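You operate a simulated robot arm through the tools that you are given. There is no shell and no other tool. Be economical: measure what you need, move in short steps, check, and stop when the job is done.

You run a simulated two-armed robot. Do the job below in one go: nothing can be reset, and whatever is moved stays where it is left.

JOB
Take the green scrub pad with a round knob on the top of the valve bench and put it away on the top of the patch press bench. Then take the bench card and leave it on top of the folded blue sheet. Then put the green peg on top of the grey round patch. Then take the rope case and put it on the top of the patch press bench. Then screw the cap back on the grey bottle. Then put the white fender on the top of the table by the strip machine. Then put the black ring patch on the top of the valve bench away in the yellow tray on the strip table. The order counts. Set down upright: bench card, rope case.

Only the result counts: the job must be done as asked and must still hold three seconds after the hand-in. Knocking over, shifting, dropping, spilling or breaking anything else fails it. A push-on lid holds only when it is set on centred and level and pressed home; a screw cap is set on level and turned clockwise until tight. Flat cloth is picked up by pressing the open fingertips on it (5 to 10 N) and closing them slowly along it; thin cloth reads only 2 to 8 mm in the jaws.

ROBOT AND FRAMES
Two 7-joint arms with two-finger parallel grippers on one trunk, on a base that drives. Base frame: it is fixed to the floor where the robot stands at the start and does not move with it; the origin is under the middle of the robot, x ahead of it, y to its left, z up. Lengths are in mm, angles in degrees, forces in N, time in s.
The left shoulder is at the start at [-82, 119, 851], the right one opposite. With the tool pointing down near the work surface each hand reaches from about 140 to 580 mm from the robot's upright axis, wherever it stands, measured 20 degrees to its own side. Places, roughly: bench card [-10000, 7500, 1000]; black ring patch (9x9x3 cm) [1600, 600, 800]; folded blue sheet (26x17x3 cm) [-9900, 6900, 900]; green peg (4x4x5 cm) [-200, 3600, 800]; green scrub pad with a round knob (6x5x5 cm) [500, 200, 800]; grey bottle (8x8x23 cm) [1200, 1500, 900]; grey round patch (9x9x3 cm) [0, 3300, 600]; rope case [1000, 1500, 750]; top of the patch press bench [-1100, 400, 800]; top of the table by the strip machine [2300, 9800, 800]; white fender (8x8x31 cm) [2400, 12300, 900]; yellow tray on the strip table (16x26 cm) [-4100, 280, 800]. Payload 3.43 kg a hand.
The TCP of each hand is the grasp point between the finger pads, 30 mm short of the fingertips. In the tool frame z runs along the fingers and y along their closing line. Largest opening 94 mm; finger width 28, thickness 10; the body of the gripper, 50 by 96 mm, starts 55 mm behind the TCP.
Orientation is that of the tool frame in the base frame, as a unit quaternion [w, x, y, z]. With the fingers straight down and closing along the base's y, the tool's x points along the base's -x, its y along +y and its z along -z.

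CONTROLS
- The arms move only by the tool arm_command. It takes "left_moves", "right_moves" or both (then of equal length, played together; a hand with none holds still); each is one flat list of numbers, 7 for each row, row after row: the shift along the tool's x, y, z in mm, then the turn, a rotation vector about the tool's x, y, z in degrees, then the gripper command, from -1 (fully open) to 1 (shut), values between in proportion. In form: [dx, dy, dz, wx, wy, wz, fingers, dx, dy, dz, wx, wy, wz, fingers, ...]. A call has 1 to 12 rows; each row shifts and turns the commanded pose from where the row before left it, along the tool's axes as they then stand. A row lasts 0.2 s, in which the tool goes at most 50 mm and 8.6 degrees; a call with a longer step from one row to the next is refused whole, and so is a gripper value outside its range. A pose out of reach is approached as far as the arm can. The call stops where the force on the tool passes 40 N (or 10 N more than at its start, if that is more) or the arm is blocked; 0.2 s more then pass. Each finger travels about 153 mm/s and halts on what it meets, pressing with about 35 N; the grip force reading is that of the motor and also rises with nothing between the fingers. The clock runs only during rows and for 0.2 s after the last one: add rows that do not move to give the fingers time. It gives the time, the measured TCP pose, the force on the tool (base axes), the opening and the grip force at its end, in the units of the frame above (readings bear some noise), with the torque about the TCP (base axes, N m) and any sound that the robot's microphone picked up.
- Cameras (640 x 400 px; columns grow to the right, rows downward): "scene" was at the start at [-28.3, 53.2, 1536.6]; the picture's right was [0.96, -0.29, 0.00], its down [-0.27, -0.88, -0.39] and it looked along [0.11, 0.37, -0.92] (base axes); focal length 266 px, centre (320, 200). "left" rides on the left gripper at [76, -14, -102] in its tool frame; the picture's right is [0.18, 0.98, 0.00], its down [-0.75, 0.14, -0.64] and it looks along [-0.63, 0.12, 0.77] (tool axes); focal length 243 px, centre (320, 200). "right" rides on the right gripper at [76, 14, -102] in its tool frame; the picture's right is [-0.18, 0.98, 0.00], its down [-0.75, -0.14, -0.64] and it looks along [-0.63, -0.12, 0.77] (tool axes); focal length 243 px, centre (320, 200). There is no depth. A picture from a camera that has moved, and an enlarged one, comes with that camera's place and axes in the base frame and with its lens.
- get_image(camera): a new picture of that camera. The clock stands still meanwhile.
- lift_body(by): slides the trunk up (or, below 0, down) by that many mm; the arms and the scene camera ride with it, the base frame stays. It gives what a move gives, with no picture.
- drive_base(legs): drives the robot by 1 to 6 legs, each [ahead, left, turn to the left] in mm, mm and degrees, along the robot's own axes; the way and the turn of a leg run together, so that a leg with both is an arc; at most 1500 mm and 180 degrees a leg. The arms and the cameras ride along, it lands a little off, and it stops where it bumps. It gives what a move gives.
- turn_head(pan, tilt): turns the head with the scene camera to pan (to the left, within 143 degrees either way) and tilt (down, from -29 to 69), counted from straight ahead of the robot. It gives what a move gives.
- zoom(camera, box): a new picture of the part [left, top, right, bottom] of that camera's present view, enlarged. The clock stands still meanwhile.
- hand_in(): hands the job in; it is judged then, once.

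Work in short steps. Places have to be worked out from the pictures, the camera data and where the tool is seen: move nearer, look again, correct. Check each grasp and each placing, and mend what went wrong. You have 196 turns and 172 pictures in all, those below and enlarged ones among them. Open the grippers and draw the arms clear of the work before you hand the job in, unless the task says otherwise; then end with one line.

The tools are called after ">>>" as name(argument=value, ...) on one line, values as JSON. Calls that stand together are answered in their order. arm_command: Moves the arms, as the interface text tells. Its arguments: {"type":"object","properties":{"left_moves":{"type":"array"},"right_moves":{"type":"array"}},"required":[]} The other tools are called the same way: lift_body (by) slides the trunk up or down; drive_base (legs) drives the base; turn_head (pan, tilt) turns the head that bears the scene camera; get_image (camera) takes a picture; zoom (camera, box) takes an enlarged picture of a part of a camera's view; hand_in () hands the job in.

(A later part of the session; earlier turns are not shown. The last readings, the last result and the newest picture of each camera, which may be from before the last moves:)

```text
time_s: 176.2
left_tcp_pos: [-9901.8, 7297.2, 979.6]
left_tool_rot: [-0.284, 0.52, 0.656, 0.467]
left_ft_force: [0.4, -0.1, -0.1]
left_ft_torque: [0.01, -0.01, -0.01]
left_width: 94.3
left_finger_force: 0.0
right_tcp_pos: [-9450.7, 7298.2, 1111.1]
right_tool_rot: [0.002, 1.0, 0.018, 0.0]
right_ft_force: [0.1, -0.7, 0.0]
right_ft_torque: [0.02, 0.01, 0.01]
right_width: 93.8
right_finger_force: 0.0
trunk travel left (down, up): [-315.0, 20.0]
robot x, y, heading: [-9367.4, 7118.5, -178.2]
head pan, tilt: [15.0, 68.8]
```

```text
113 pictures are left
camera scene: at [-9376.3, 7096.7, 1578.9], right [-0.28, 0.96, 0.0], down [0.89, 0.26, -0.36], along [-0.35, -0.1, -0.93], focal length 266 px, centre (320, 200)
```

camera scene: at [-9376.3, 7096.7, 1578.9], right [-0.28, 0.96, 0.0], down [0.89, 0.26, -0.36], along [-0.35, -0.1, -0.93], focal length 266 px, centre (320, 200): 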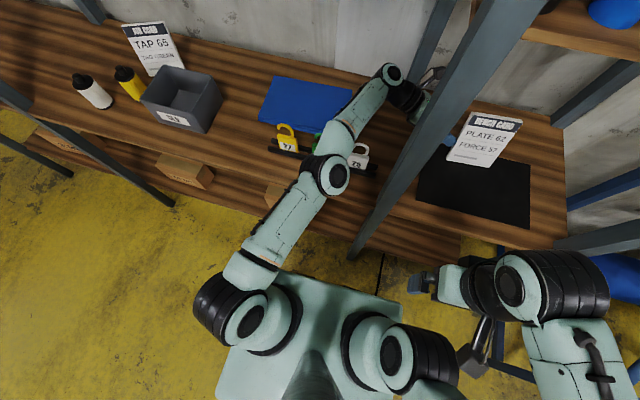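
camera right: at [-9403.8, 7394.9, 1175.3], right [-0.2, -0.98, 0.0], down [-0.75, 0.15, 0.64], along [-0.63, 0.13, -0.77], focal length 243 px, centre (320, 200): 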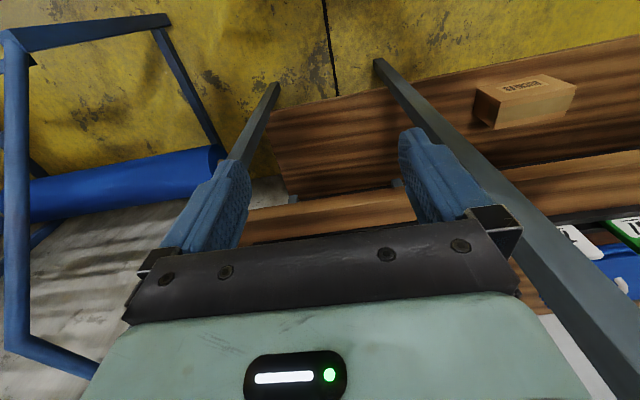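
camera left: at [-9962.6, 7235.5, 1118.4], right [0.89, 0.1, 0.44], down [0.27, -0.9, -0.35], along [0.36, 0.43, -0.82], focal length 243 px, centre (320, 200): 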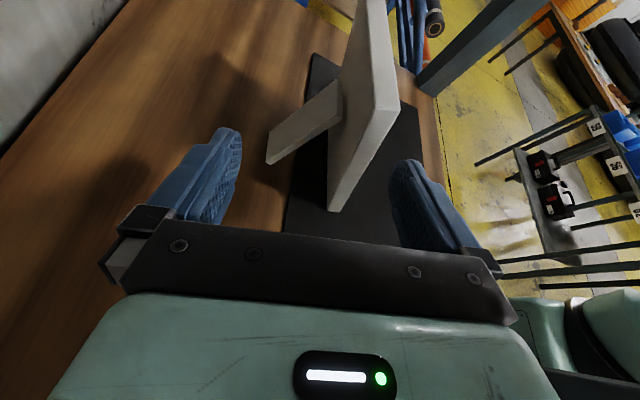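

Check whether the forearm is disturbing the tags.

>>> zoom(camera="scene", box=[250, 60, 530, 235])

>>> get_image(camera="left")

```text
2.29 times, centred on (390, 148) of scene
camera zoom: at [-9376.3, 7096.7, 1578.9], right [-0.28, 0.96, 0.0], down [0.89, 0.26, -0.36], along [-0.35, -0.1, -0.93], focal length 609 px, centre (160, 320)
```

zoom: 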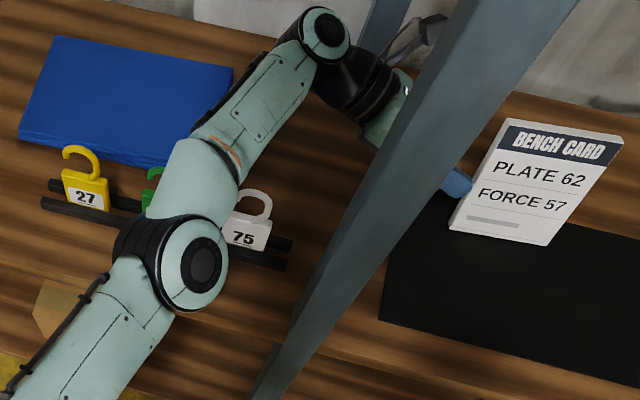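

```text
111 pictures are left
camera left: at [-9948.6, 7235.6, 1081.5], right [0.88, 0.1, 0.47], down [0.28, -0.89, -0.34], along [0.39, 0.44, -0.81], focal length 243 px, centre (320, 200)
```

left: 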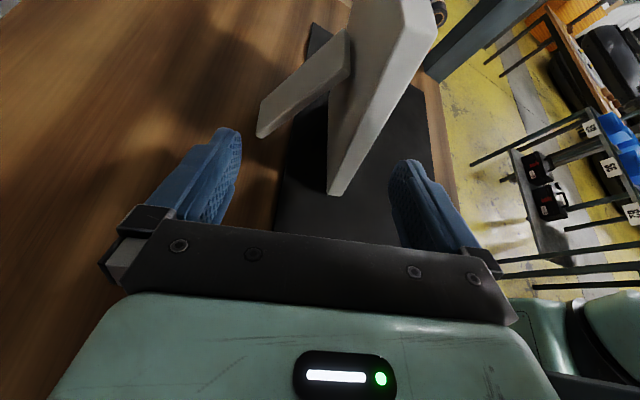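

Tags still stand but the elbow is low over them. Move up slightly while going onto the card edge at [-9886, 7332, 1003].

>>> arm_command(left_moves=[15, 12, 6, 0, 0, 0, -1, 15, 12, 18, 0, 0, 0, -1, 0, 0, 0, 0, 0, 0, -1])

>>> get_image(camera="left")

```text
time_s: 177.0
left_tcp_pos: [-9886.0, 7330.8, 1004.0]
left_tool_rot: [-0.284, 0.521, 0.655, 0.468]
left_ft_force: [0.2, 0.0, 0.6]
left_ft_torque: [-0.05, -0.02, -0.01]
left_width: 94.1
left_finger_force: 0.1
right_tcp_pos: [-9451.0, 7297.9, 1111.5]
right_tool_rot: [0.002, 1.0, 0.018, 0.0]
right_ft_force: [0.1, 1.3, 0.0]
right_ft_torque: [0.01, 0.01, 0.01]
right_width: 93.6
right_finger_force: 0.0
trunk travel left (down, up): [-315.0, 20.0]
robot x, y, heading: [-9367.9, 7113.3, -178.5]
head pan, tilt: [15.0, 68.8]
```

```text
110 pictures are left
camera left: at [-9934.0, 7269.9, 1106.2], right [0.88, 0.1, 0.47], down [0.28, -0.89, -0.34], along [0.39, 0.44, -0.81], focal length 243 px, centre (320, 200)
```

left: 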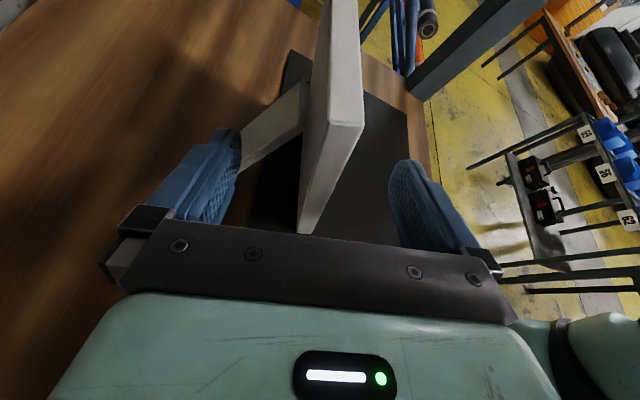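

The fingers straddle the plate edge. Advance 6 mm more and close gently.

>>> arm_command(left_moves=[0, 0, 6, 0, 0, 0, -0.5, 0, 0, 0, 0, 0, 0, 0, 0, 0, 0, 0, 0, 0, 0.4, 0, 0, 0, 0, 0, 0, 0.7, 0, 0, 0, 0, 0, 0, 1, 0, 0, 0, 0, 0, 0, 1])

>>> get_image(camera="left")

```text
time_s: 178.4
left_tcp_pos: [-9885.3, 7336.8, 1001.7]
left_tool_rot: [-0.284, 0.521, 0.656, 0.467]
left_ft_force: [0.1, -0.4, 0.6]
left_ft_torque: [-0.05, 0.05, -0.01]
left_width: 18.4
left_finger_force: 34.6
right_tcp_pos: [-9451.1, 7298.4, 1111.6]
right_tool_rot: [0.001, 1.0, 0.019, 0.001]
right_ft_force: [-0.4, -0.6, -0.5]
right_ft_torque: [-0.03, -0.01, -0.05]
right_width: 94.0
right_finger_force: 0.1
trunk travel left (down, up): [-315.0, 20.0]
robot x, y, heading: [-9364.0, 7111.0, -178.2]
head pan, tilt: [15.0, 68.8]
```

```text
109 pictures are left
camera left: at [-9932.6, 7275.1, 1103.2], right [0.88, 0.1, 0.47], down [0.28, -0.89, -0.34], along [0.39, 0.44, -0.81], focal length 243 px, centre (320, 200)
```

left: 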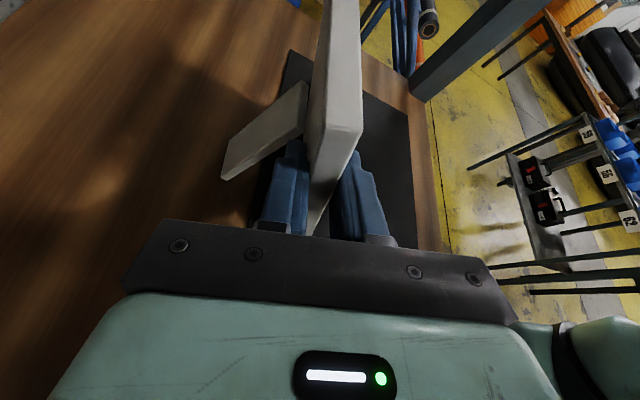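

Held (18 mm). Lift 100 mm straight up.

>>> arm_command(left_moves=[17.2, 6.3, -8, 0, 0, 0, 1, 25.8, 9.5, -12, 0, 0, 0, 1, 25.8, 9.5, -12, 0, 0, 0, 1, 17.2, 6.3, -8, 0, 0, 0, 1])

>>> get_image(camera="left")

>>> get_image(camera="scene")

```text
time_s: 179.4
left_tcp_pos: [-9871.5, 7331.8, 1096.5]
left_tool_rot: [-0.284, 0.521, 0.656, 0.467]
left_ft_force: [0.9, -0.1, 0.1]
left_ft_torque: [-0.07, -0.03, 0.02]
left_width: 18.5
left_finger_force: 35.4
left hand out of reach, approached as far as the arm can: row 3, 4
right_tcp_pos: [-9451.8, 7298.2, 1111.2]
right_tool_rot: [0.002, 1.0, 0.019, 0.0]
right_ft_force: [0.8, 0.2, 0.2]
right_ft_torque: [-0.03, -0.02, 0.0]
right_width: 93.9
right_finger_force: 0.0
trunk travel left (down, up): [-315.0, 20.0]
robot x, y, heading: [-9363.8, 7114.5, -178.6]
head pan, tilt: [15.0, 68.8]
```

```text
108 pictures are left
camera left: at [-9918.6, 7272.1, 1198.4], right [0.88, 0.1, 0.47], down [0.28, -0.89, -0.34], along [0.39, 0.44, -0.81], focal length 243 px, centre (320, 200)
```

left: 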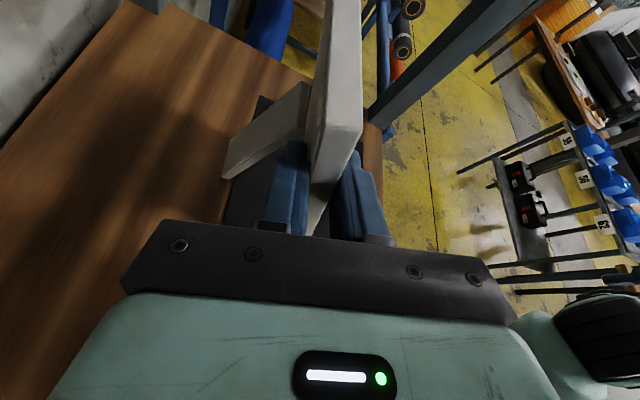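

```text
107 pictures are left
camera scene: at [-9376.8, 7096.0, 1579.0], right [-0.28, 0.96, 0.0], down [0.89, 0.26, -0.36], along [-0.35, -0.1, -0.93], focal length 266 px, centre (320, 200)
```

scene: 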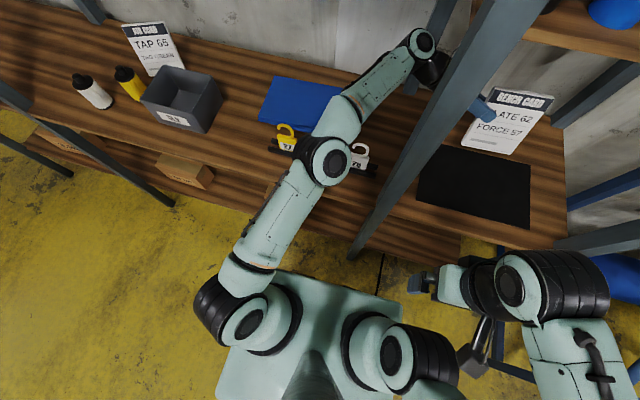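

Card is lifted. Back off slightly and drive left 498 mm so the card comes over the blue sheet.

>>> drive_base(legs=[[-10, 0, 0], [0, 250, 0]])

>>> get_image(camera="scene")

```text
time_s: 182.5
left_tcp_pos: [-9855.2, 7083.0, 1095.3]
left_tool_rot: [-0.284, 0.52, 0.656, 0.467]
left_ft_force: [0.4, 0.0, -1.2]
left_ft_torque: [-0.08, 0.0, -0.01]
left_width: 18.4
left_finger_force: 35.4
right_tcp_pos: [-9435.2, 7047.9, 1111.7]
right_tool_rot: [0.001, 1.0, 0.018, 0.001]
right_ft_force: [0.1, 0.0, 1.2]
right_ft_torque: [0.01, 0.0, -0.02]
right_width: 94.1
right_finger_force: 0.1
trunk travel left (down, up): [-315.0, 20.0]
robot x, y, heading: [-9345.7, 6864.8, -178.4]
head pan, tilt: [15.0, 68.8]
```

```text
106 pictures are left
camera scene: at [-9360.9, 6846.7, 1579.0], right [-0.28, 0.96, 0.0], down [0.89, 0.26, -0.36], along [-0.35, -0.1, -0.93], focal length 266 px, centre (320, 200)
```

scene: 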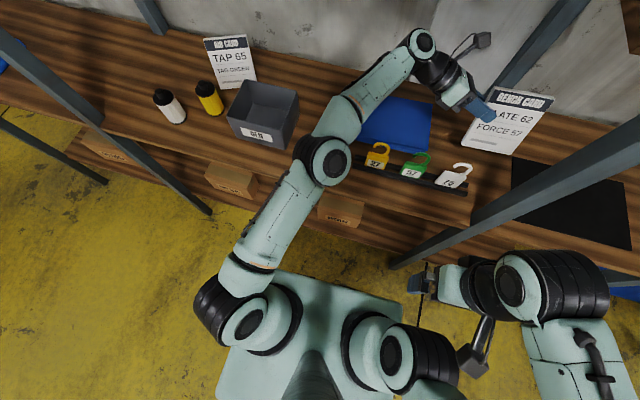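

All clear so far. Continue left 250, then ahead 45 for proper depth over the sheet.

>>> drive_base(legs=[[0, 250, -1], [40, 0, 0]])

>>> get_image(camera="scene")

>>> get_image(camera="left")

```text
time_s: 185.8
left_tcp_pos: [-9886.6, 6846.9, 1095.6]
left_tool_rot: [-0.282, 0.525, 0.652, 0.469]
left_ft_force: [-1.0, 0.5, -0.8]
left_ft_torque: [-0.04, -0.03, -0.03]
left_width: 18.2
left_finger_force: 35.0
right_tcp_pos: [-9465.9, 6804.8, 1111.6]
right_tool_rot: [0.002, 1.0, 0.011, 0.0]
right_ft_force: [0.2, -0.3, 0.2]
right_ft_torque: [0.0, -0.01, 0.01]
right_width: 94.0
right_finger_force: 0.0
trunk travel left (down, up): [-315.0, 20.0]
robot x, y, heading: [-9384.0, 6619.5, -179.3]
head pan, tilt: [15.0, 68.8]
```

```text
105 pictures are left
camera scene: at [-9394.6, 6603.1, 1578.6], right [-0.27, 0.96, 0.0], down [0.9, 0.25, -0.36], along [-0.35, -0.1, -0.93], focal length 266 px, centre (320, 200)
```

scene: 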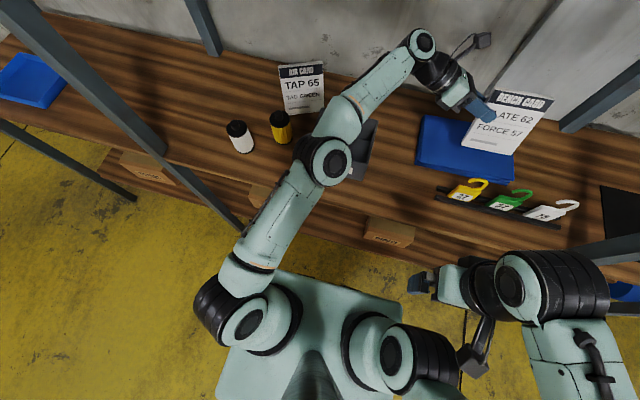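

```text
104 pictures are left
camera left: at [-9934.1, 6786.2, 1197.8], right [0.88, 0.09, 0.47], down [0.27, -0.9, -0.34], along [0.39, 0.43, -0.81], focal length 243 px, centre (320, 200)
```

left: 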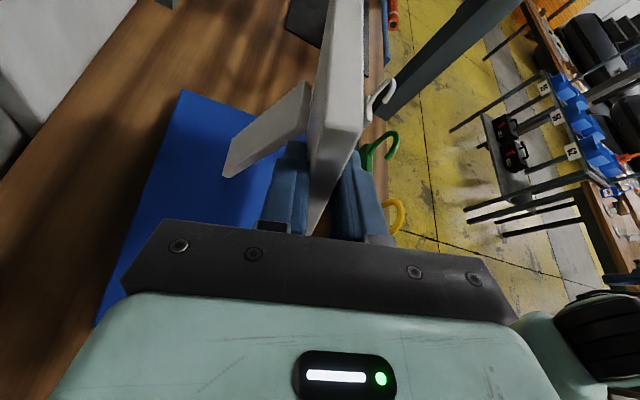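

The card is above the sheet's middle. Lower 50 mm, then small steps to contact.

>>> arm_command(left_moves=[-21.5, -8, 10, 0, 0, 0, 1, -21.5, -8, 10, 0, 0, 0, 1, -3.4, -1.3, 1.6, 0, 0, 0, 1])

>>> get_image(camera="left")

>>> turn_head(pan=-20, tilt=45)

>>> get_image(camera="scene")

```text
time_s: 186.6
left_tcp_pos: [-9886.4, 6846.4, 1041.9]
left_tool_rot: [-0.281, 0.525, 0.652, 0.469]
left_ft_force: [0.3, -0.5, -1.0]
left_ft_torque: [-0.04, 0.01, -0.04]
left_width: 18.4
left_finger_force: 35.4
right_tcp_pos: [-9467.1, 6805.5, 1110.7]
right_tool_rot: [0.001, 1.0, 0.011, 0.0]
right_ft_force: [-0.1, -0.1, 0.5]
right_ft_torque: [-0.02, 0.0, 0.04]
right_width: 93.8
right_finger_force: 0.1
trunk travel left (down, up): [-315.0, 20.0]
robot x, y, heading: [-9381.6, 6620.4, -179.3]
head pan, tilt: [15.0, 68.8]
```

```text
103 pictures are left
camera left: at [-9934.6, 6786.2, 1144.6], right [0.88, 0.09, 0.47], down [0.27, -0.9, -0.34], along [0.39, 0.43, -0.81], focal length 243 px, centre (320, 200)
```

left: 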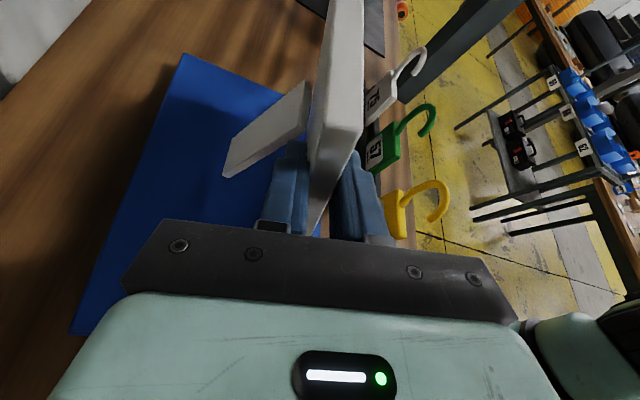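

```text
time_s: 187.6
left_tcp_pos: [-9886.0, 6847.1, 1042.8]
left_tool_rot: [-0.281, 0.525, 0.653, 0.469]
left_ft_force: [-0.2, -0.4, -0.9]
left_ft_torque: [-0.07, -0.01, 0.0]
left_width: 18.7
left_finger_force: 34.7
right_tcp_pos: [-9467.2, 6805.1, 1111.9]
right_tool_rot: [0.002, 1.0, 0.011, 0.0]
right_ft_force: [-0.1, 0.6, -0.4]
right_ft_torque: [0.04, -0.01, 0.0]
right_width: 94.1
right_finger_force: 0.1
trunk travel left (down, up): [-315.0, 20.0]
robot x, y, heading: [-9386.7, 6622.2, -179.2]
head pan, tilt: [-20.0, 45.0]
```

```text
102 pictures are left
camera scene: at [-9418.6, 6644.9, 1607.8], right [0.33, 0.94, 0.0], down [0.67, -0.23, -0.71], along [-0.67, 0.23, -0.71], focal length 266 px, centre (320, 200)
```

scene: 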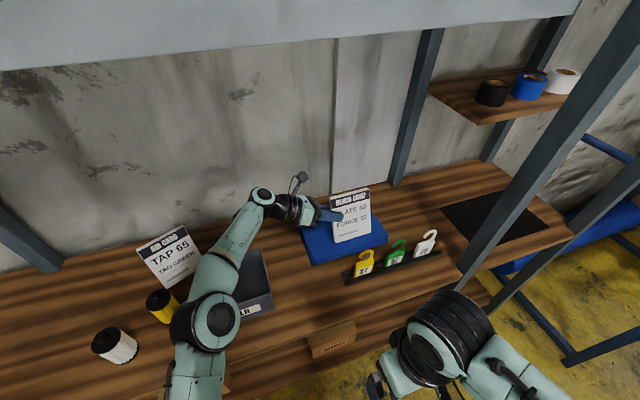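

Close above the sheet. Lower in 3 mm steps watching the force.

>>> arm_command(left_moves=[-2.6, -0.95, 1.2, 0, 0, 0, 1, -2.6, -0.95, 1.2, 0, 0, 0, 1, -2.6, -0.95, 1.2, 0, 0, 0, 1])

```text
time_s: 188.4
left_tcp_pos: [-9885.4, 6846.8, 1034.2]
left_tool_rot: [-0.28, 0.525, 0.652, 0.47]
left_ft_force: [-0.9, 0.2, -1.7]
left_ft_torque: [-0.03, -0.02, -0.01]
left_width: 18.1
left_finger_force: 34.9
right_tcp_pos: [-9468.2, 6805.8, 1111.9]
right_tool_rot: [0.002, 1.0, 0.012, 0.0]
right_ft_force: [-1.0, 0.1, 0.3]
right_ft_torque: [0.03, 0.01, 0.01]
right_width: 93.6
right_finger_force: 0.1
trunk travel left (down, up): [-315.0, 20.0]
robot x, y, heading: [-9388.2, 6622.5, -179.2]
head pan, tilt: [-20.0, 45.0]
```

No contact yet; continue.

>>> arm_command(left_moves=[-1.7, -0.6, 0.8, 0, 0, 0, 1, -1.7, -0.6, 0.8, 0, 0, 0, 1, -1.7, -0.6, 0.8, 0, 0, 0, 1])

```text
time_s: 189.2
left_tcp_pos: [-9886.5, 6846.3, 1029.6]
left_tool_rot: [-0.284, 0.525, 0.65, 0.47]
left_ft_force: [1.8, -2.7, 10.1]
left_ft_torque: [0.21, 0.23, 0.01]
left_width: 18.3
left_finger_force: 34.8
right_tcp_pos: [-9466.0, 6804.6, 1111.0]
right_tool_rot: [0.002, 1.0, 0.012, 0.0]
right_ft_force: [0.5, 0.0, 0.4]
right_ft_torque: [0.03, -0.03, 0.02]
right_width: 93.8
right_finger_force: 0.1
trunk travel left (down, up): [-315.0, 20.0]
robot x, y, heading: [-9383.3, 6616.5, -179.3]
head pan, tilt: [-20.0, 45.0]
```

Contact at 10 N. Open slowly and look.

>>> arm_command(left_moves=[0, 0, 0, 0, 0, 0, 0.5, 0, 0, 0, 0, 0, 0, 0.4, 0, 0, 0, 0, 0, 0, 0.2, 0, 0, 0, 0, 0, 0, 0, 0, 0, 0, 0, 0, 0, -0.2])

>>> get_image(camera="left")

```text
time_s: 190.4
left_tcp_pos: [-9887.5, 6846.1, 1027.6]
left_tool_rot: [-0.28, 0.525, 0.653, 0.469]
left_ft_force: [-0.4, -0.4, -0.4]
left_ft_torque: [0.0, 0.04, 0.01]
left_width: 56.5
left_finger_force: 0.1
right_tcp_pos: [-9468.4, 6805.0, 1111.0]
right_tool_rot: [0.002, 1.0, 0.012, 0.0]
right_ft_force: [0.0, 0.2, 0.5]
right_ft_torque: [0.02, 0.02, 0.02]
right_width: 94.0
right_finger_force: 0.0
trunk travel left (down, up): [-315.0, 20.0]
robot x, y, heading: [-9384.7, 6621.6, -179.4]
head pan, tilt: [-20.0, 45.0]
```

```text
101 pictures are left
camera left: at [-9934.9, 6785.9, 1129.1], right [0.88, 0.09, 0.47], down [0.27, -0.9, -0.34], along [0.39, 0.43, -0.81], focal length 243 px, centre (320, 200)
```

left: 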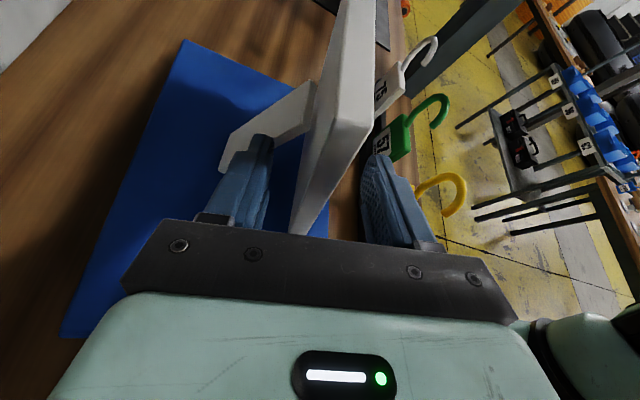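

Card stands on the sheet. Withdraw along the finger axis, then raise.

>>> arm_command(left_moves=[0, 0, -30, 0, 0, 0, -0.2, 0, 0, -40, 0, 0, 0, -0.2, 15, 5, -25, 0, 0, 0, -0.2, 30, 10, -15, 0, 0, 0, -0.2, 30, 10, -15, 0, 0, 0, -0.2])

>>> get_image(camera="scene")

```text
time_s: 191.6
left_tcp_pos: [-9898.5, 6765.7, 1150.4]
left_tool_rot: [-0.281, 0.524, 0.654, 0.468]
left_ft_force: [0.1, -0.8, 0.4]
left_ft_torque: [0.01, 0.0, -0.02]
left_width: 56.4
left_finger_force: 0.1
right_tcp_pos: [-9468.6, 6805.3, 1112.5]
right_tool_rot: [0.002, 1.0, 0.012, 0.0]
right_ft_force: [0.6, -0.2, 0.2]
right_ft_torque: [-0.03, 0.0, -0.04]
right_width: 94.0
right_finger_force: 0.0
trunk travel left (down, up): [-315.0, 20.0]
robot x, y, heading: [-9388.0, 6620.9, -179.3]
head pan, tilt: [-20.0, 45.0]
```

```text
100 pictures are left
camera scene: at [-9418.7, 6645.6, 1607.8], right [0.33, 0.94, 0.0], down [0.67, -0.23, -0.71], along [-0.67, 0.23, -0.71], focal length 266 px, centre (320, 200)
```

scene: 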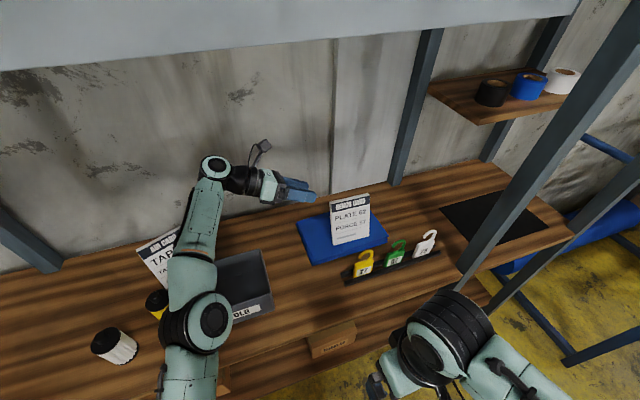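

Card set well. Back away from the bench 450 mm, then begin turning the left hand back to tool-down.

>>> drive_base(legs=[[-450, 0, 0]])

>>> arm_command(left_moves=[0, 0, 0, -2.79, -4.55, 6.4, -1, 0, 0, 0, -2.79, -4.55, 6.4, -1, 0, 0, 0, -2.79, -4.55, 6.4, -1, 0, 0, 0, -2.79, -4.55, 6.4, -1, 0, 0, 0, -2.79, -4.55, 6.4, -1, 0, 0, 0, -2.79, -4.55, 6.4, -1, 0, 0, 0, -2.79, -4.55, 6.4, -1, 0, 0, 0, -2.79, -4.55, 6.4, -1, 0, 0, 0, -2.79, -4.55, 6.4, -1, 0, 0, 0, -2.79, -4.55, 6.4, -1, 0, 0, 0, -2.79, -4.55, 6.4, -1, 0, 0, 0, -2.79, -4.55, 6.4, -1])

>>> arm_command(left_moves=[0, 0, 0, -2.79, -4.55, 6.4, -1, 0, 0, 0, -2.79, -4.55, 6.4, -1, 40, 0, 0, 0, 0, 0, -1, 40, 0, 0, 0, 0, 0, -1, 40, 0, 0, 0, 0, 0, -1, 40, 0, 0, 0, 0, 0, -1, 40, 0, 0, 0, 0, 0, -1], right_moves=[0, 0, 0, 0, 0, 0, -1, 0, 0, 0, 0, 0, 0, -1, -40, 0, 0, 0, 0, 0, -1, -40, 0, 0, 0, 0, 0, -1, -40, 0, 0, 0, 0, 0, -1, -40, 0, 0, 0, 0, 0, -1, 0, 0, 0, 0, 0, 0, -1])

>>> drive_base(legs=[[0, 0, 180]])

>>> turn_head(pan=-20, tilt=15)

>>> get_image(camera="scene")

```text
time_s: 194.3
left_tcp_pos: [-9450.7, 6772.5, 1149.8]
left_tool_rot: [-0.281, 0.526, 0.651, 0.469]
left_ft_force: [-0.8, 0.1, 0.9]
left_ft_torque: [0.01, -0.04, -0.01]
left_width: 56.4
left_finger_force: 0.0
right_tcp_pos: [-9018.2, 6809.9, 1111.3]
right_tool_rot: [0.002, 1.0, 0.01, 0.001]
right_ft_force: [-0.3, -0.4, 0.2]
right_ft_torque: [0.02, 0.0, -0.02]
right_width: 93.8
right_finger_force: 0.1
trunk travel left (down, up): [-315.0, 20.0]
robot x, y, heading: [-8934.9, 6626.1, -179.3]
head pan, tilt: [-20.0, 45.0]
```

```text
time_s: 196.9
left_tcp_pos: [-9353.3, 6733.7, 1124.9]
left_tool_rot: [-0.049, 0.99, 0.105, 0.082]
left_ft_force: [0.8, 0.3, -0.4]
left_ft_torque: [-0.02, 0.0, 0.03]
left_width: 93.8
left_finger_force: 0.0
left hand out of reach, approached as far as the arm can: row 1, 2, 3, 4, 5, 6, 8, 10
right_tcp_pos: [-9018.8, 6811.0, 1111.1]
right_tool_rot: [0.003, 1.0, 0.009, 0.0]
right_ft_force: [-0.4, 0.7, 0.6]
right_ft_torque: [-0.03, 0.03, 0.03]
right_width: 93.9
right_finger_force: 0.0
trunk travel left (down, up): [-315.0, 20.0]
robot x, y, heading: [-8933.9, 6627.0, -179.6]
head pan, tilt: [-20.0, 45.0]
```

```text
time_s: 198.3
left_tcp_pos: [-9214.3, 6724.6, 1124.9]
left_tool_rot: [-0.002, 1.0, 0.017, -0.006]
left_ft_force: [-11.8, 0.7, 0.2]
left_ft_torque: [-0.09, -1.06, 0.62]
left_width: 93.9
left_finger_force: 0.0
right_tcp_pos: [-9164.8, 6804.6, 1108.5]
right_tool_rot: [-0.001, 1.0, 0.019, 0.01]
right_ft_force: [10.9, -2.0, -0.3]
right_ft_torque: [0.18, 1.23, 0.41]
right_width: 93.9
right_finger_force: 0.0
trunk travel left (down, up): [-315.0, 20.0]
robot x, y, heading: [-8934.3, 6626.1, -179.4]
head pan, tilt: [-20.0, 45.0]
stopped in row 7 (left hand): the force on the tool passed its limit at 94 N (the readings are from after the stop); the commanded pose is now the measured one
```

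```text
time_s: 206.1
left_tcp_pos: [-8657.5, 6532.6, 1124.0]
left_tool_rot: [0.005, -0.029, 1.0, -0.001]
left_ft_force: [34.4, 2.3, 1.9]
left_ft_torque: [-0.27, 3.18, 1.68]
left_width: 94.0
left_finger_force: 0.0
right_tcp_pos: [-8703.8, 6450.3, 1107.7]
right_tool_rot: [-0.008, -0.031, 1.0, 0.0]
right_ft_force: [-35.1, -2.9, -2.3]
right_ft_torque: [0.19, -3.62, 1.12]
right_width: 93.9
right_finger_force: 0.0
trunk travel left (down, up): [-315.0, 20.0]
robot x, y, heading: [-8934.6, 6626.3, 2.0]
head pan, tilt: [-20.0, 45.0]
```

```text
time_s: 207.0
left_tcp_pos: [-8655.3, 6532.9, 1124.2]
left_tool_rot: [0.005, -0.03, 1.0, 0.0]
left_ft_force: [6.2, -1.0, -0.4]
left_ft_torque: [0.08, 0.47, 0.29]
left_width: 94.2
left_finger_force: 0.0
right_tcp_pos: [-8703.0, 6450.4, 1109.1]
right_tool_rot: [-0.008, -0.031, 1.0, 0.0]
right_ft_force: [-5.5, 1.1, -0.8]
right_ft_torque: [-0.07, -0.56, 0.24]
right_width: 93.8
right_finger_force: 0.1
trunk travel left (down, up): [-315.0, 20.0]
robot x, y, heading: [-8931.2, 6627.7, 2.0]
head pan, tilt: [-20.0, 15.0]
```

```text
99 pictures are left
camera scene: at [-8893.7, 6591.8, 1654.6], right [-0.31, -0.95, 0.0], down [-0.25, 0.08, -0.97], along [0.92, -0.3, -0.26], focal length 266 px, centre (320, 200)
```

scene: 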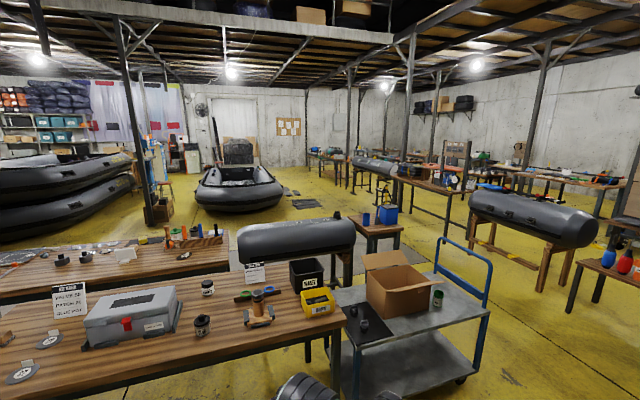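

The hands drifted into each other (the left one is right of centre). Separate them; then drive the lane south to y≈4500 and look east along that aisle.

>>> arm_command(left_moves=[0, 40, 0, 0, 0, 0, -1, 0, 40, 0, 0, 0, 0, -1, 0, 40, 0, 0, 0, 0, -1, 0, 40, 0, 0, 0, 0, -1, 0, 40, 0, 0, 0, 0, -1, 0, 40, 0, 0, 0, 0, -1, 0, 20, 0, 0, 0, 0, -1])

>>> drive_base(legs=[[0, 0, -92], [1400, 0, 0], [700, 0, 0], [0, 0, 90]])

>>> turn_head(pan=0, tilt=15)

>>> get_image(camera="scene")

```text
time_s: 208.6
left_tcp_pos: [-8672.4, 6792.4, 1122.8]
left_tool_rot: [0.005, -0.03, 1.0, 0.0]
left_ft_force: [0.3, -0.6, -0.1]
left_ft_torque: [-0.01, 0.02, -0.01]
left_width: 94.1
left_finger_force: 0.1
right_tcp_pos: [-8704.4, 6450.5, 1109.7]
right_tool_rot: [-0.008, -0.031, 0.999, 0.0]
right_ft_force: [1.2, -0.3, 0.0]
right_ft_torque: [0.02, -0.01, 0.0]
right_width: 94.0
right_finger_force: 0.0
trunk travel left (down, up): [-315.0, 20.0]
robot x, y, heading: [-8936.4, 6625.6, 1.7]
head pan, tilt: [-20.0, 15.0]
```

```text
time_s: 226.8
left_tcp_pos: [-8634.3, 4692.1, 1124.0]
left_tool_rot: [0.005, -0.028, 1.0, -0.001]
left_ft_force: [-0.3, -0.3, 0.7]
left_ft_torque: [-0.02, -0.01, 0.01]
left_width: 93.8
left_finger_force: 0.1
right_tcp_pos: [-8666.2, 4351.2, 1107.9]
right_tool_rot: [-0.008, -0.03, 1.0, -0.001]
right_ft_force: [0.0, 0.2, 0.4]
right_ft_torque: [0.03, 0.0, 0.03]
right_width: 94.1
right_finger_force: 0.0
trunk travel left (down, up): [-315.0, 20.0]
robot x, y, heading: [-8899.4, 4528.5, 1.8]
head pan, tilt: [-20.0, 15.0]
```

```text
time_s: 227.6
left_tcp_pos: [-8633.5, 4692.4, 1124.3]
left_tool_rot: [0.005, -0.029, 1.0, 0.0]
left_ft_force: [-0.2, 0.0, -0.5]
left_ft_torque: [-0.03, -0.01, 0.0]
left_width: 94.0
left_finger_force: 0.0
right_tcp_pos: [-8666.3, 4351.7, 1108.1]
right_tool_rot: [-0.008, -0.029, 1.0, -0.001]
right_ft_force: [-0.3, 0.0, 0.2]
right_ft_torque: [0.0, -0.03, 0.0]
right_width: 94.1
right_finger_force: 0.0
trunk travel left (down, up): [-315.0, 20.0]
robot x, y, heading: [-8900.3, 4526.5, 2.0]
head pan, tilt: [0.0, 15.0]
```

```text
98 pictures are left
camera scene: at [-8850.4, 4525.4, 1654.7], right [0.03, -1.0, 0.0], down [-0.26, -0.01, -0.97], along [0.97, 0.03, -0.26], focal length 266 px, centre (320, 200)
```

scene: 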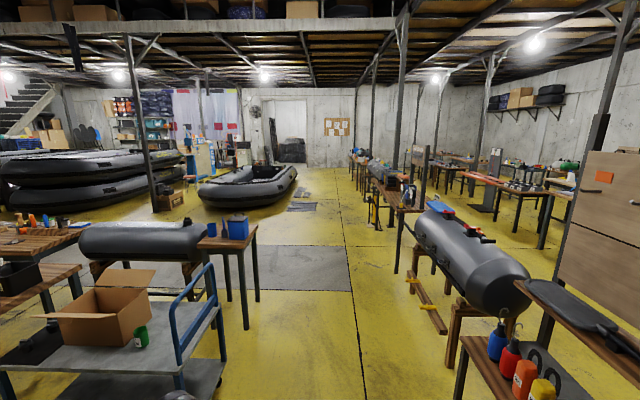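

The aisle at y≈4500 is clear (tables stop below y≈3700 to the right). Drive east to x≈-400.

>>> drive_base(legs=[[0, 0, -2], [1480, 0, 0], [1480, 0, 0], [1480, 0, 0], [1480, 0, 0], [1480, 0, 0]])

>>> turn_head(pan=-40, tilt=25)

>>> get_image(camera="scene")

```text
time_s: 263.1
left_tcp_pos: [-1216.1, 4368.9, 1124.4]
left_tool_rot: [0.006, 0.019, 1.0, 0.0]
left_ft_force: [0.9, 0.0, 0.0]
left_ft_torque: [0.03, -0.01, 0.0]
left_width: 93.9
left_finger_force: 0.1
right_tcp_pos: [-1281.0, 4032.6, 1108.4]
right_tool_rot: [-0.009, 0.018, 1.0, 0.001]
right_ft_force: [0.1, -0.8, 0.3]
right_ft_torque: [-0.04, 0.01, -0.01]
right_width: 93.8
right_finger_force: 0.2
trunk travel left (down, up): [-315.0, 20.0]
robot x, y, heading: [-1499.4, 4226.8, -3.8]
head pan, tilt: [0.0, 15.0]
```

```text
time_s: 264.2
left_tcp_pos: [-1216.5, 4368.4, 1123.5]
left_tool_rot: [0.005, 0.019, 1.0, -0.001]
left_ft_force: [-1.0, 0.1, 0.5]
left_ft_torque: [0.01, -0.01, -0.01]
left_width: 93.7
left_finger_force: 0.0
right_tcp_pos: [-1280.9, 4032.7, 1108.9]
right_tool_rot: [-0.008, 0.018, 1.0, 0.001]
right_ft_force: [-0.2, -0.4, 0.0]
right_ft_torque: [0.01, -0.01, -0.06]
right_width: 94.0
right_finger_force: 0.0
trunk travel left (down, up): [-315.0, 20.0]
robot x, y, heading: [-1494.6, 4228.8, -3.7]
head pan, tilt: [-40.0, 25.0]
```

```text
97 pictures are left
camera scene: at [-1474.5, 4166.1, 1638.5], right [-0.69, -0.72, 0.0], down [-0.31, 0.29, -0.91], along [0.66, -0.63, -0.42], focal length 266 px, centre (320, 200)
```

scene: 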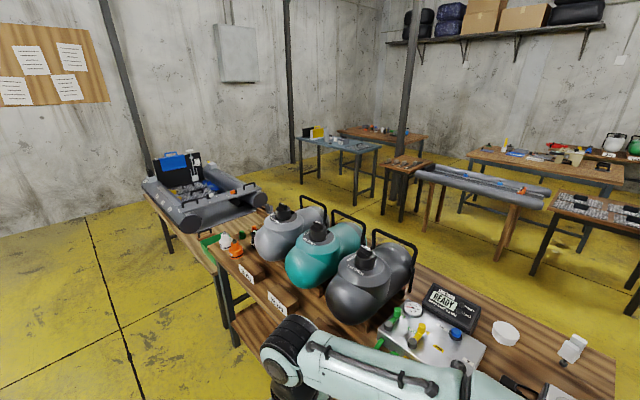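

Zoom on the bench end and boat table to find the green peg and grey round patch.

>>> zoom(camera="scene", box=[140, 140, 320, 260])

>>> zoom(camera="scene", box=[190, 220, 330, 320])

```text
3.33 times, centred on (230, 200) of scene
camera zoom: at [-1474.5, 4166.1, 1638.5], right [-0.69, -0.72, 0.0], down [-0.31, 0.29, -0.91], along [0.66, -0.63, -0.42], focal length 888 px, centre (620, 200)
```

zoom: 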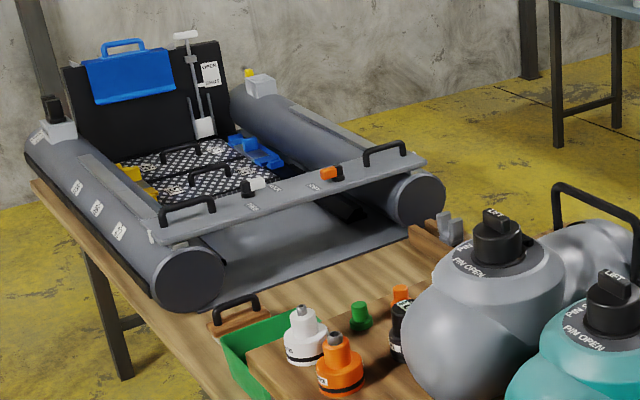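

```text
4.00 times, centred on (260, 270) of scene
camera zoom: at [-1474.5, 4166.1, 1638.5], right [-0.69, -0.72, 0.0], down [-0.31, 0.29, -0.91], along [0.66, -0.63, -0.42], focal length 1066 px, centre (560, -80)
```

zoom: 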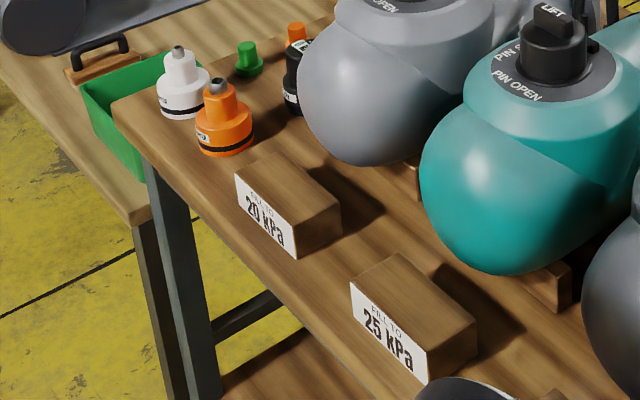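

The green peg is at ≈[-199, 3574] on the bench; the grey patch is hidden, best reached from the south side. Drive east around the boat table.

>>> drive_base(legs=[[0, 130, 4], [1480, 0, 0], [1480, 0, 0], [600, 0, 0], [0, 0, -90]])

>>> turn_head(pan=0, tilt=20)

>>> get_image(camera="scene")

>>> turn_head(pan=55, tilt=30)

>>> turn_head(pan=55, tilt=30)

```text
time_s: 286.7
left_tcp_pos: [2239.4, 4040.4, 1123.3]
left_tool_rot: [0.003, 0.708, 0.706, -0.004]
left_ft_force: [1.0, 0.1, -1.1]
left_ft_torque: [0.01, 0.0, 0.03]
left_width: 94.1
left_finger_force: 0.1
right_tcp_pos: [1902.3, 4091.8, 1108.5]
right_tool_rot: [-0.006, 0.709, 0.705, 0.006]
right_ft_force: [0.1, -0.5, -0.3]
right_ft_torque: [0.0, 0.0, 0.04]
right_width: 94.0
right_finger_force: 0.0
trunk travel left (down, up): [-315.0, 20.0]
robot x, y, heading: [2093.2, 4309.9, -91.9]
head pan, tilt: [-40.0, 25.0]
```

```text
time_s: 287.8
left_tcp_pos: [2241.8, 4039.7, 1124.4]
left_tool_rot: [0.003, 0.709, 0.705, -0.004]
left_ft_force: [0.9, -0.7, -0.1]
left_ft_torque: [0.0, -0.02, 0.02]
left_width: 93.8
left_finger_force: 0.0
right_tcp_pos: [1901.6, 4092.0, 1107.9]
right_tool_rot: [-0.007, 0.708, 0.706, 0.005]
right_ft_force: [-0.6, 0.1, 0.2]
right_ft_torque: [-0.02, 0.0, -0.02]
right_width: 93.9
right_finger_force: 0.0
trunk travel left (down, up): [-315.0, 20.0]
robot x, y, heading: [2094.5, 4312.1, -91.7]
head pan, tilt: [0.0, 20.0]
```

```text
94 pictures are left
camera scene: at [2088.4, 4262.3, 1646.5], right [-1.0, 0.03, 0.0], down [0.01, 0.34, -0.94], along [-0.03, -0.94, -0.34], focal length 266 px, centre (320, 200)
```

scene: 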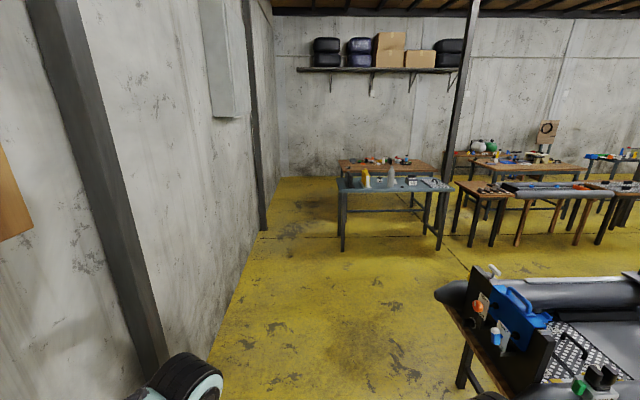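

```text
time_s: 289.1
left_tcp_pos: [2241.6, 4039.6, 1123.5]
left_tool_rot: [0.003, 0.709, 0.705, -0.004]
left_ft_force: [-0.2, 0.0, 0.3]
left_ft_torque: [-0.02, 0.0, -0.01]
left_width: 94.2
left_finger_force: 0.1
right_tcp_pos: [1901.9, 4092.6, 1108.4]
right_tool_rot: [-0.007, 0.708, 0.706, 0.006]
right_ft_force: [0.5, 1.5, -0.3]
right_ft_torque: [-0.02, 0.0, 0.02]
right_width: 94.0
right_finger_force: 0.0
trunk travel left (down, up): [-315.0, 20.0]
robot x, y, heading: [2092.5, 4313.1, -91.7]
head pan, tilt: [55.0, 30.0]
```

```text
time_s: 289.6
left_tcp_pos: [2240.8, 4040.1, 1124.3]
left_tool_rot: [0.003, 0.709, 0.705, -0.005]
left_ft_force: [-0.1, 1.0, 0.3]
left_ft_torque: [0.03, 0.0, 0.02]
left_width: 94.1
left_finger_force: 0.2
right_tcp_pos: [1902.9, 4092.4, 1109.4]
right_tool_rot: [-0.006, 0.708, 0.706, 0.007]
right_ft_force: [-0.1, 0.9, -0.5]
right_ft_torque: [-0.04, 0.03, -0.02]
right_width: 93.8
right_finger_force: 0.1
trunk travel left (down, up): [-315.0, 20.0]
robot x, y, heading: [2091.2, 4309.9, -92.0]
head pan, tilt: [55.0, 30.0]
```

Clear. Drive south to y≈2400, west to x≈-100, then face north to the bench end.

>>> drive_base(legs=[[1400, 0, 0], [500, 0, 2], [0, 0, -90], [1150, 0, 0], [1000, 0, 0], [0, 0, -90]])

>>> turn_head(pan=0, tilt=35)

>>> get_image(camera="scene")

```text
time_s: 316.7
left_tcp_pos: [-241.4, 2811.6, 1123.5]
left_tool_rot: [0.004, -0.701, 0.713, 0.003]
left_ft_force: [-1.1, -0.3, 0.0]
left_ft_torque: [-0.05, -0.03, -0.03]
left_width: 93.9
left_finger_force: 0.0
right_tcp_pos: [95.9, 2754.9, 1110.0]
right_tool_rot: [-0.006, -0.702, 0.713, -0.006]
right_ft_force: [1.3, -0.2, 0.1]
right_ft_torque: [0.01, -0.02, 0.0]
right_width: 94.1
right_finger_force: 0.0
trunk travel left (down, up): [-315.0, 20.0]
robot x, y, heading: [-93.5, 2534.9, 87.4]
head pan, tilt: [55.0, 30.0]
```

```text
time_s: 318.0
left_tcp_pos: [-242.1, 2812.2, 1123.5]
left_tool_rot: [0.004, -0.701, 0.713, 0.003]
left_ft_force: [0.7, -0.4, -0.5]
left_ft_torque: [-0.01, 0.01, -0.05]
left_width: 94.1
left_finger_force: 0.0
right_tcp_pos: [94.5, 2754.3, 1108.7]
right_tool_rot: [-0.006, -0.702, 0.713, -0.006]
right_ft_force: [0.4, 0.2, 0.4]
right_ft_torque: [0.02, -0.04, 0.03]
right_width: 94.1
right_finger_force: 0.1
trunk travel left (down, up): [-315.0, 20.0]
robot x, y, heading: [-98.1, 2536.0, 87.5]
head pan, tilt: [0.0, 35.0]
```

```text
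93 pictures are left
camera scene: at [-95.7, 2577.3, 1622.7], right [1.0, -0.04, 0.0], down [-0.02, -0.57, -0.82], along [0.04, 0.82, -0.57], focal length 266 px, centre (320, 200)
```

scene: 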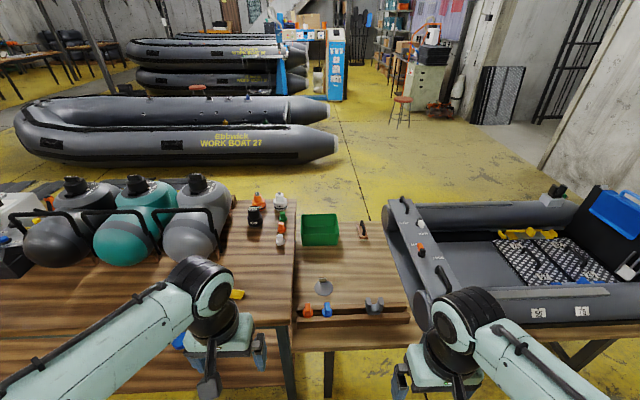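

>>> zoom(camera="scene", box=[220, 180, 420, 330])

```text
2.67 times, centred on (320, 255) of scene
camera zoom: at [-95.7, 2577.3, 1622.7], right [1.0, -0.04, 0.0], down [-0.02, -0.57, -0.82], along [0.04, 0.82, -0.57], focal length 711 px, centre (320, 53)
```

zoom: 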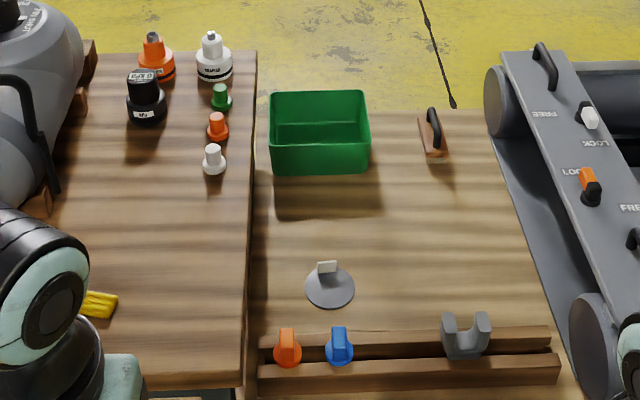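

Green peg at [-230, 3588, ~820] is only reachable from the north; the grey patch at ≈[-45, 3337, 600] from the south. Go around to the north to pick the peg first.

>>> drive_base(legs=[[0, 0, -88], [1080, 0, 0], [1080, 0, 0], [0, 0, 90], [1400, 0, 0], [450, 0, 0]])

```text
time_s: 345.0
left_tcp_pos: [1848.8, 4639.1, 1124.3]
left_tool_rot: [-0.004, 0.72, -0.694, -0.004]
left_ft_force: [0.1, -0.5, 0.4]
left_ft_torque: [0.02, -0.01, -0.01]
left_width: 93.9
left_finger_force: 0.2
right_tcp_pos: [2189.5, 4599.1, 1108.8]
right_tool_rot: [0.006, 0.721, -0.693, 0.006]
right_ft_force: [0.1, 0.4, 0.1]
right_ft_torque: [0.01, -0.03, 0.01]
right_width: 94.1
right_finger_force: 0.1
trunk travel left (down, up): [-315.0, 20.0]
robot x, y, heading: [2007.1, 4371.6, 90.8]
head pan, tilt: [0.0, 35.0]
```

Now west to x≈-380, then face south.

>>> drive_base(legs=[[0, 0, 89], [1200, 0, 0], [1190, 0, 0], [0, 0, 90], [230, 0, 0]])

>>> turn_head(pan=10, tilt=50)

>>> get_image(camera="scene")

```text
time_s: 365.8
left_tcp_pos: [-236.4, 3839.8, 1122.9]
left_tool_rot: [0.004, 0.695, 0.719, -0.005]
left_ft_force: [0.1, -0.4, 0.4]
left_ft_torque: [0.0, 0.0, -0.03]
left_width: 93.9
left_finger_force: 0.0
right_tcp_pos: [-577.4, 3879.8, 1108.7]
right_tool_rot: [-0.006, 0.694, 0.72, 0.006]
right_ft_force: [0.6, -0.7, 0.1]
right_ft_torque: [0.02, 0.0, 0.01]
right_width: 94.1
right_finger_force: 0.0
trunk travel left (down, up): [-315.0, 20.0]
robot x, y, heading: [-396.0, 4106.9, -89.6]
head pan, tilt: [0.0, 35.0]
```

```text
time_s: 366.6
left_tcp_pos: [-236.8, 3840.2, 1124.4]
left_tool_rot: [0.003, 0.695, 0.719, -0.005]
left_ft_force: [-0.5, -0.2, 0.5]
left_ft_torque: [0.02, -0.01, 0.0]
left_width: 94.0
left_finger_force: 0.1
right_tcp_pos: [-577.3, 3880.8, 1110.2]
right_tool_rot: [-0.006, 0.694, 0.72, 0.006]
right_ft_force: [-0.2, 0.7, -0.2]
right_ft_torque: [0.01, 0.0, 0.0]
right_width: 93.9
right_finger_force: 0.1
trunk travel left (down, up): [-315.0, 20.0]
robot x, y, heading: [-396.8, 4106.4, -89.5]
head pan, tilt: [10.0, 50.0]
```

```text
91 pictures are left
camera scene: at [-384.1, 4074.0, 1601.0], right [-0.98, -0.18, 0.0], down [-0.14, 0.75, -0.64], along [0.12, -0.63, -0.77], focal length 266 px, centre (320, 200)
```

scene: 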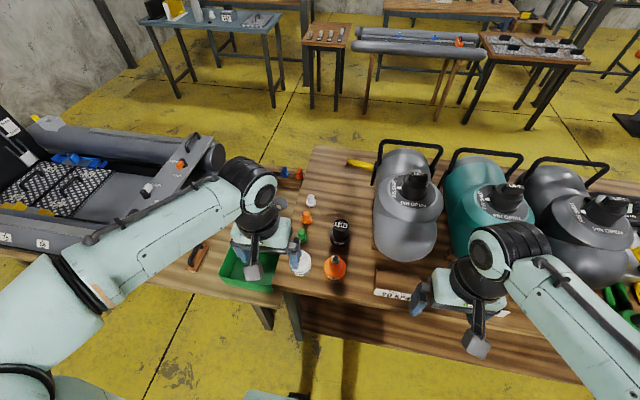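

Zoom to measure peg and neighbours.

>>> zoom(camera="scene", box=[260, 180, 380, 290])

>>> get_image(camera="left")

```text
3.64 times, centred on (320, 235) of scene
camera zoom: at [-384.1, 4074.0, 1601.0], right [-0.98, -0.18, 0.0], down [-0.14, 0.75, -0.64], along [0.12, -0.63, -0.77], focal length 969 px, centre (320, 73)
```

zoom: 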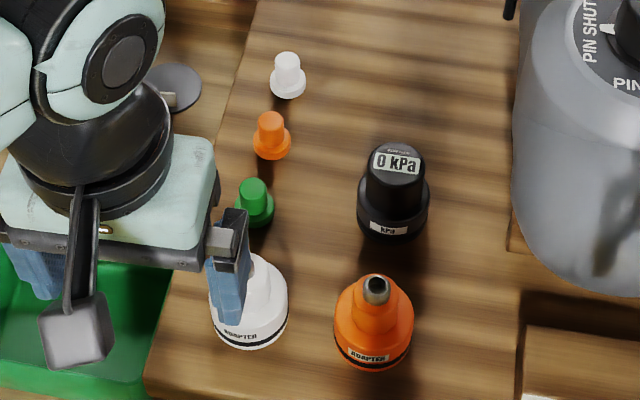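

```text
89 pictures are left
camera left: at [-253.1, 3916.9, 1225.7], right [0.98, 0.22, 0.0], down [0.17, -0.74, 0.65], along [0.14, -0.63, -0.76], focal length 243 px, centre (320, 200)
```

left: 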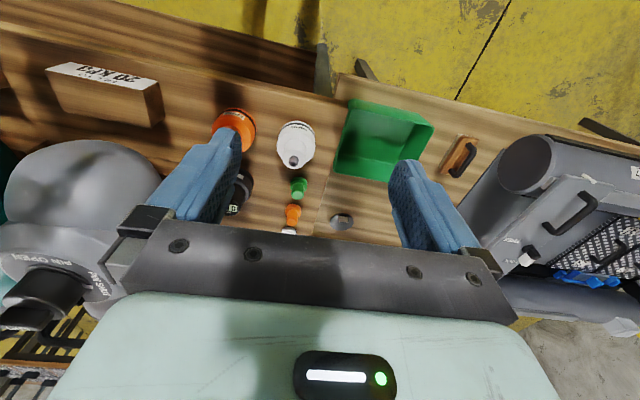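

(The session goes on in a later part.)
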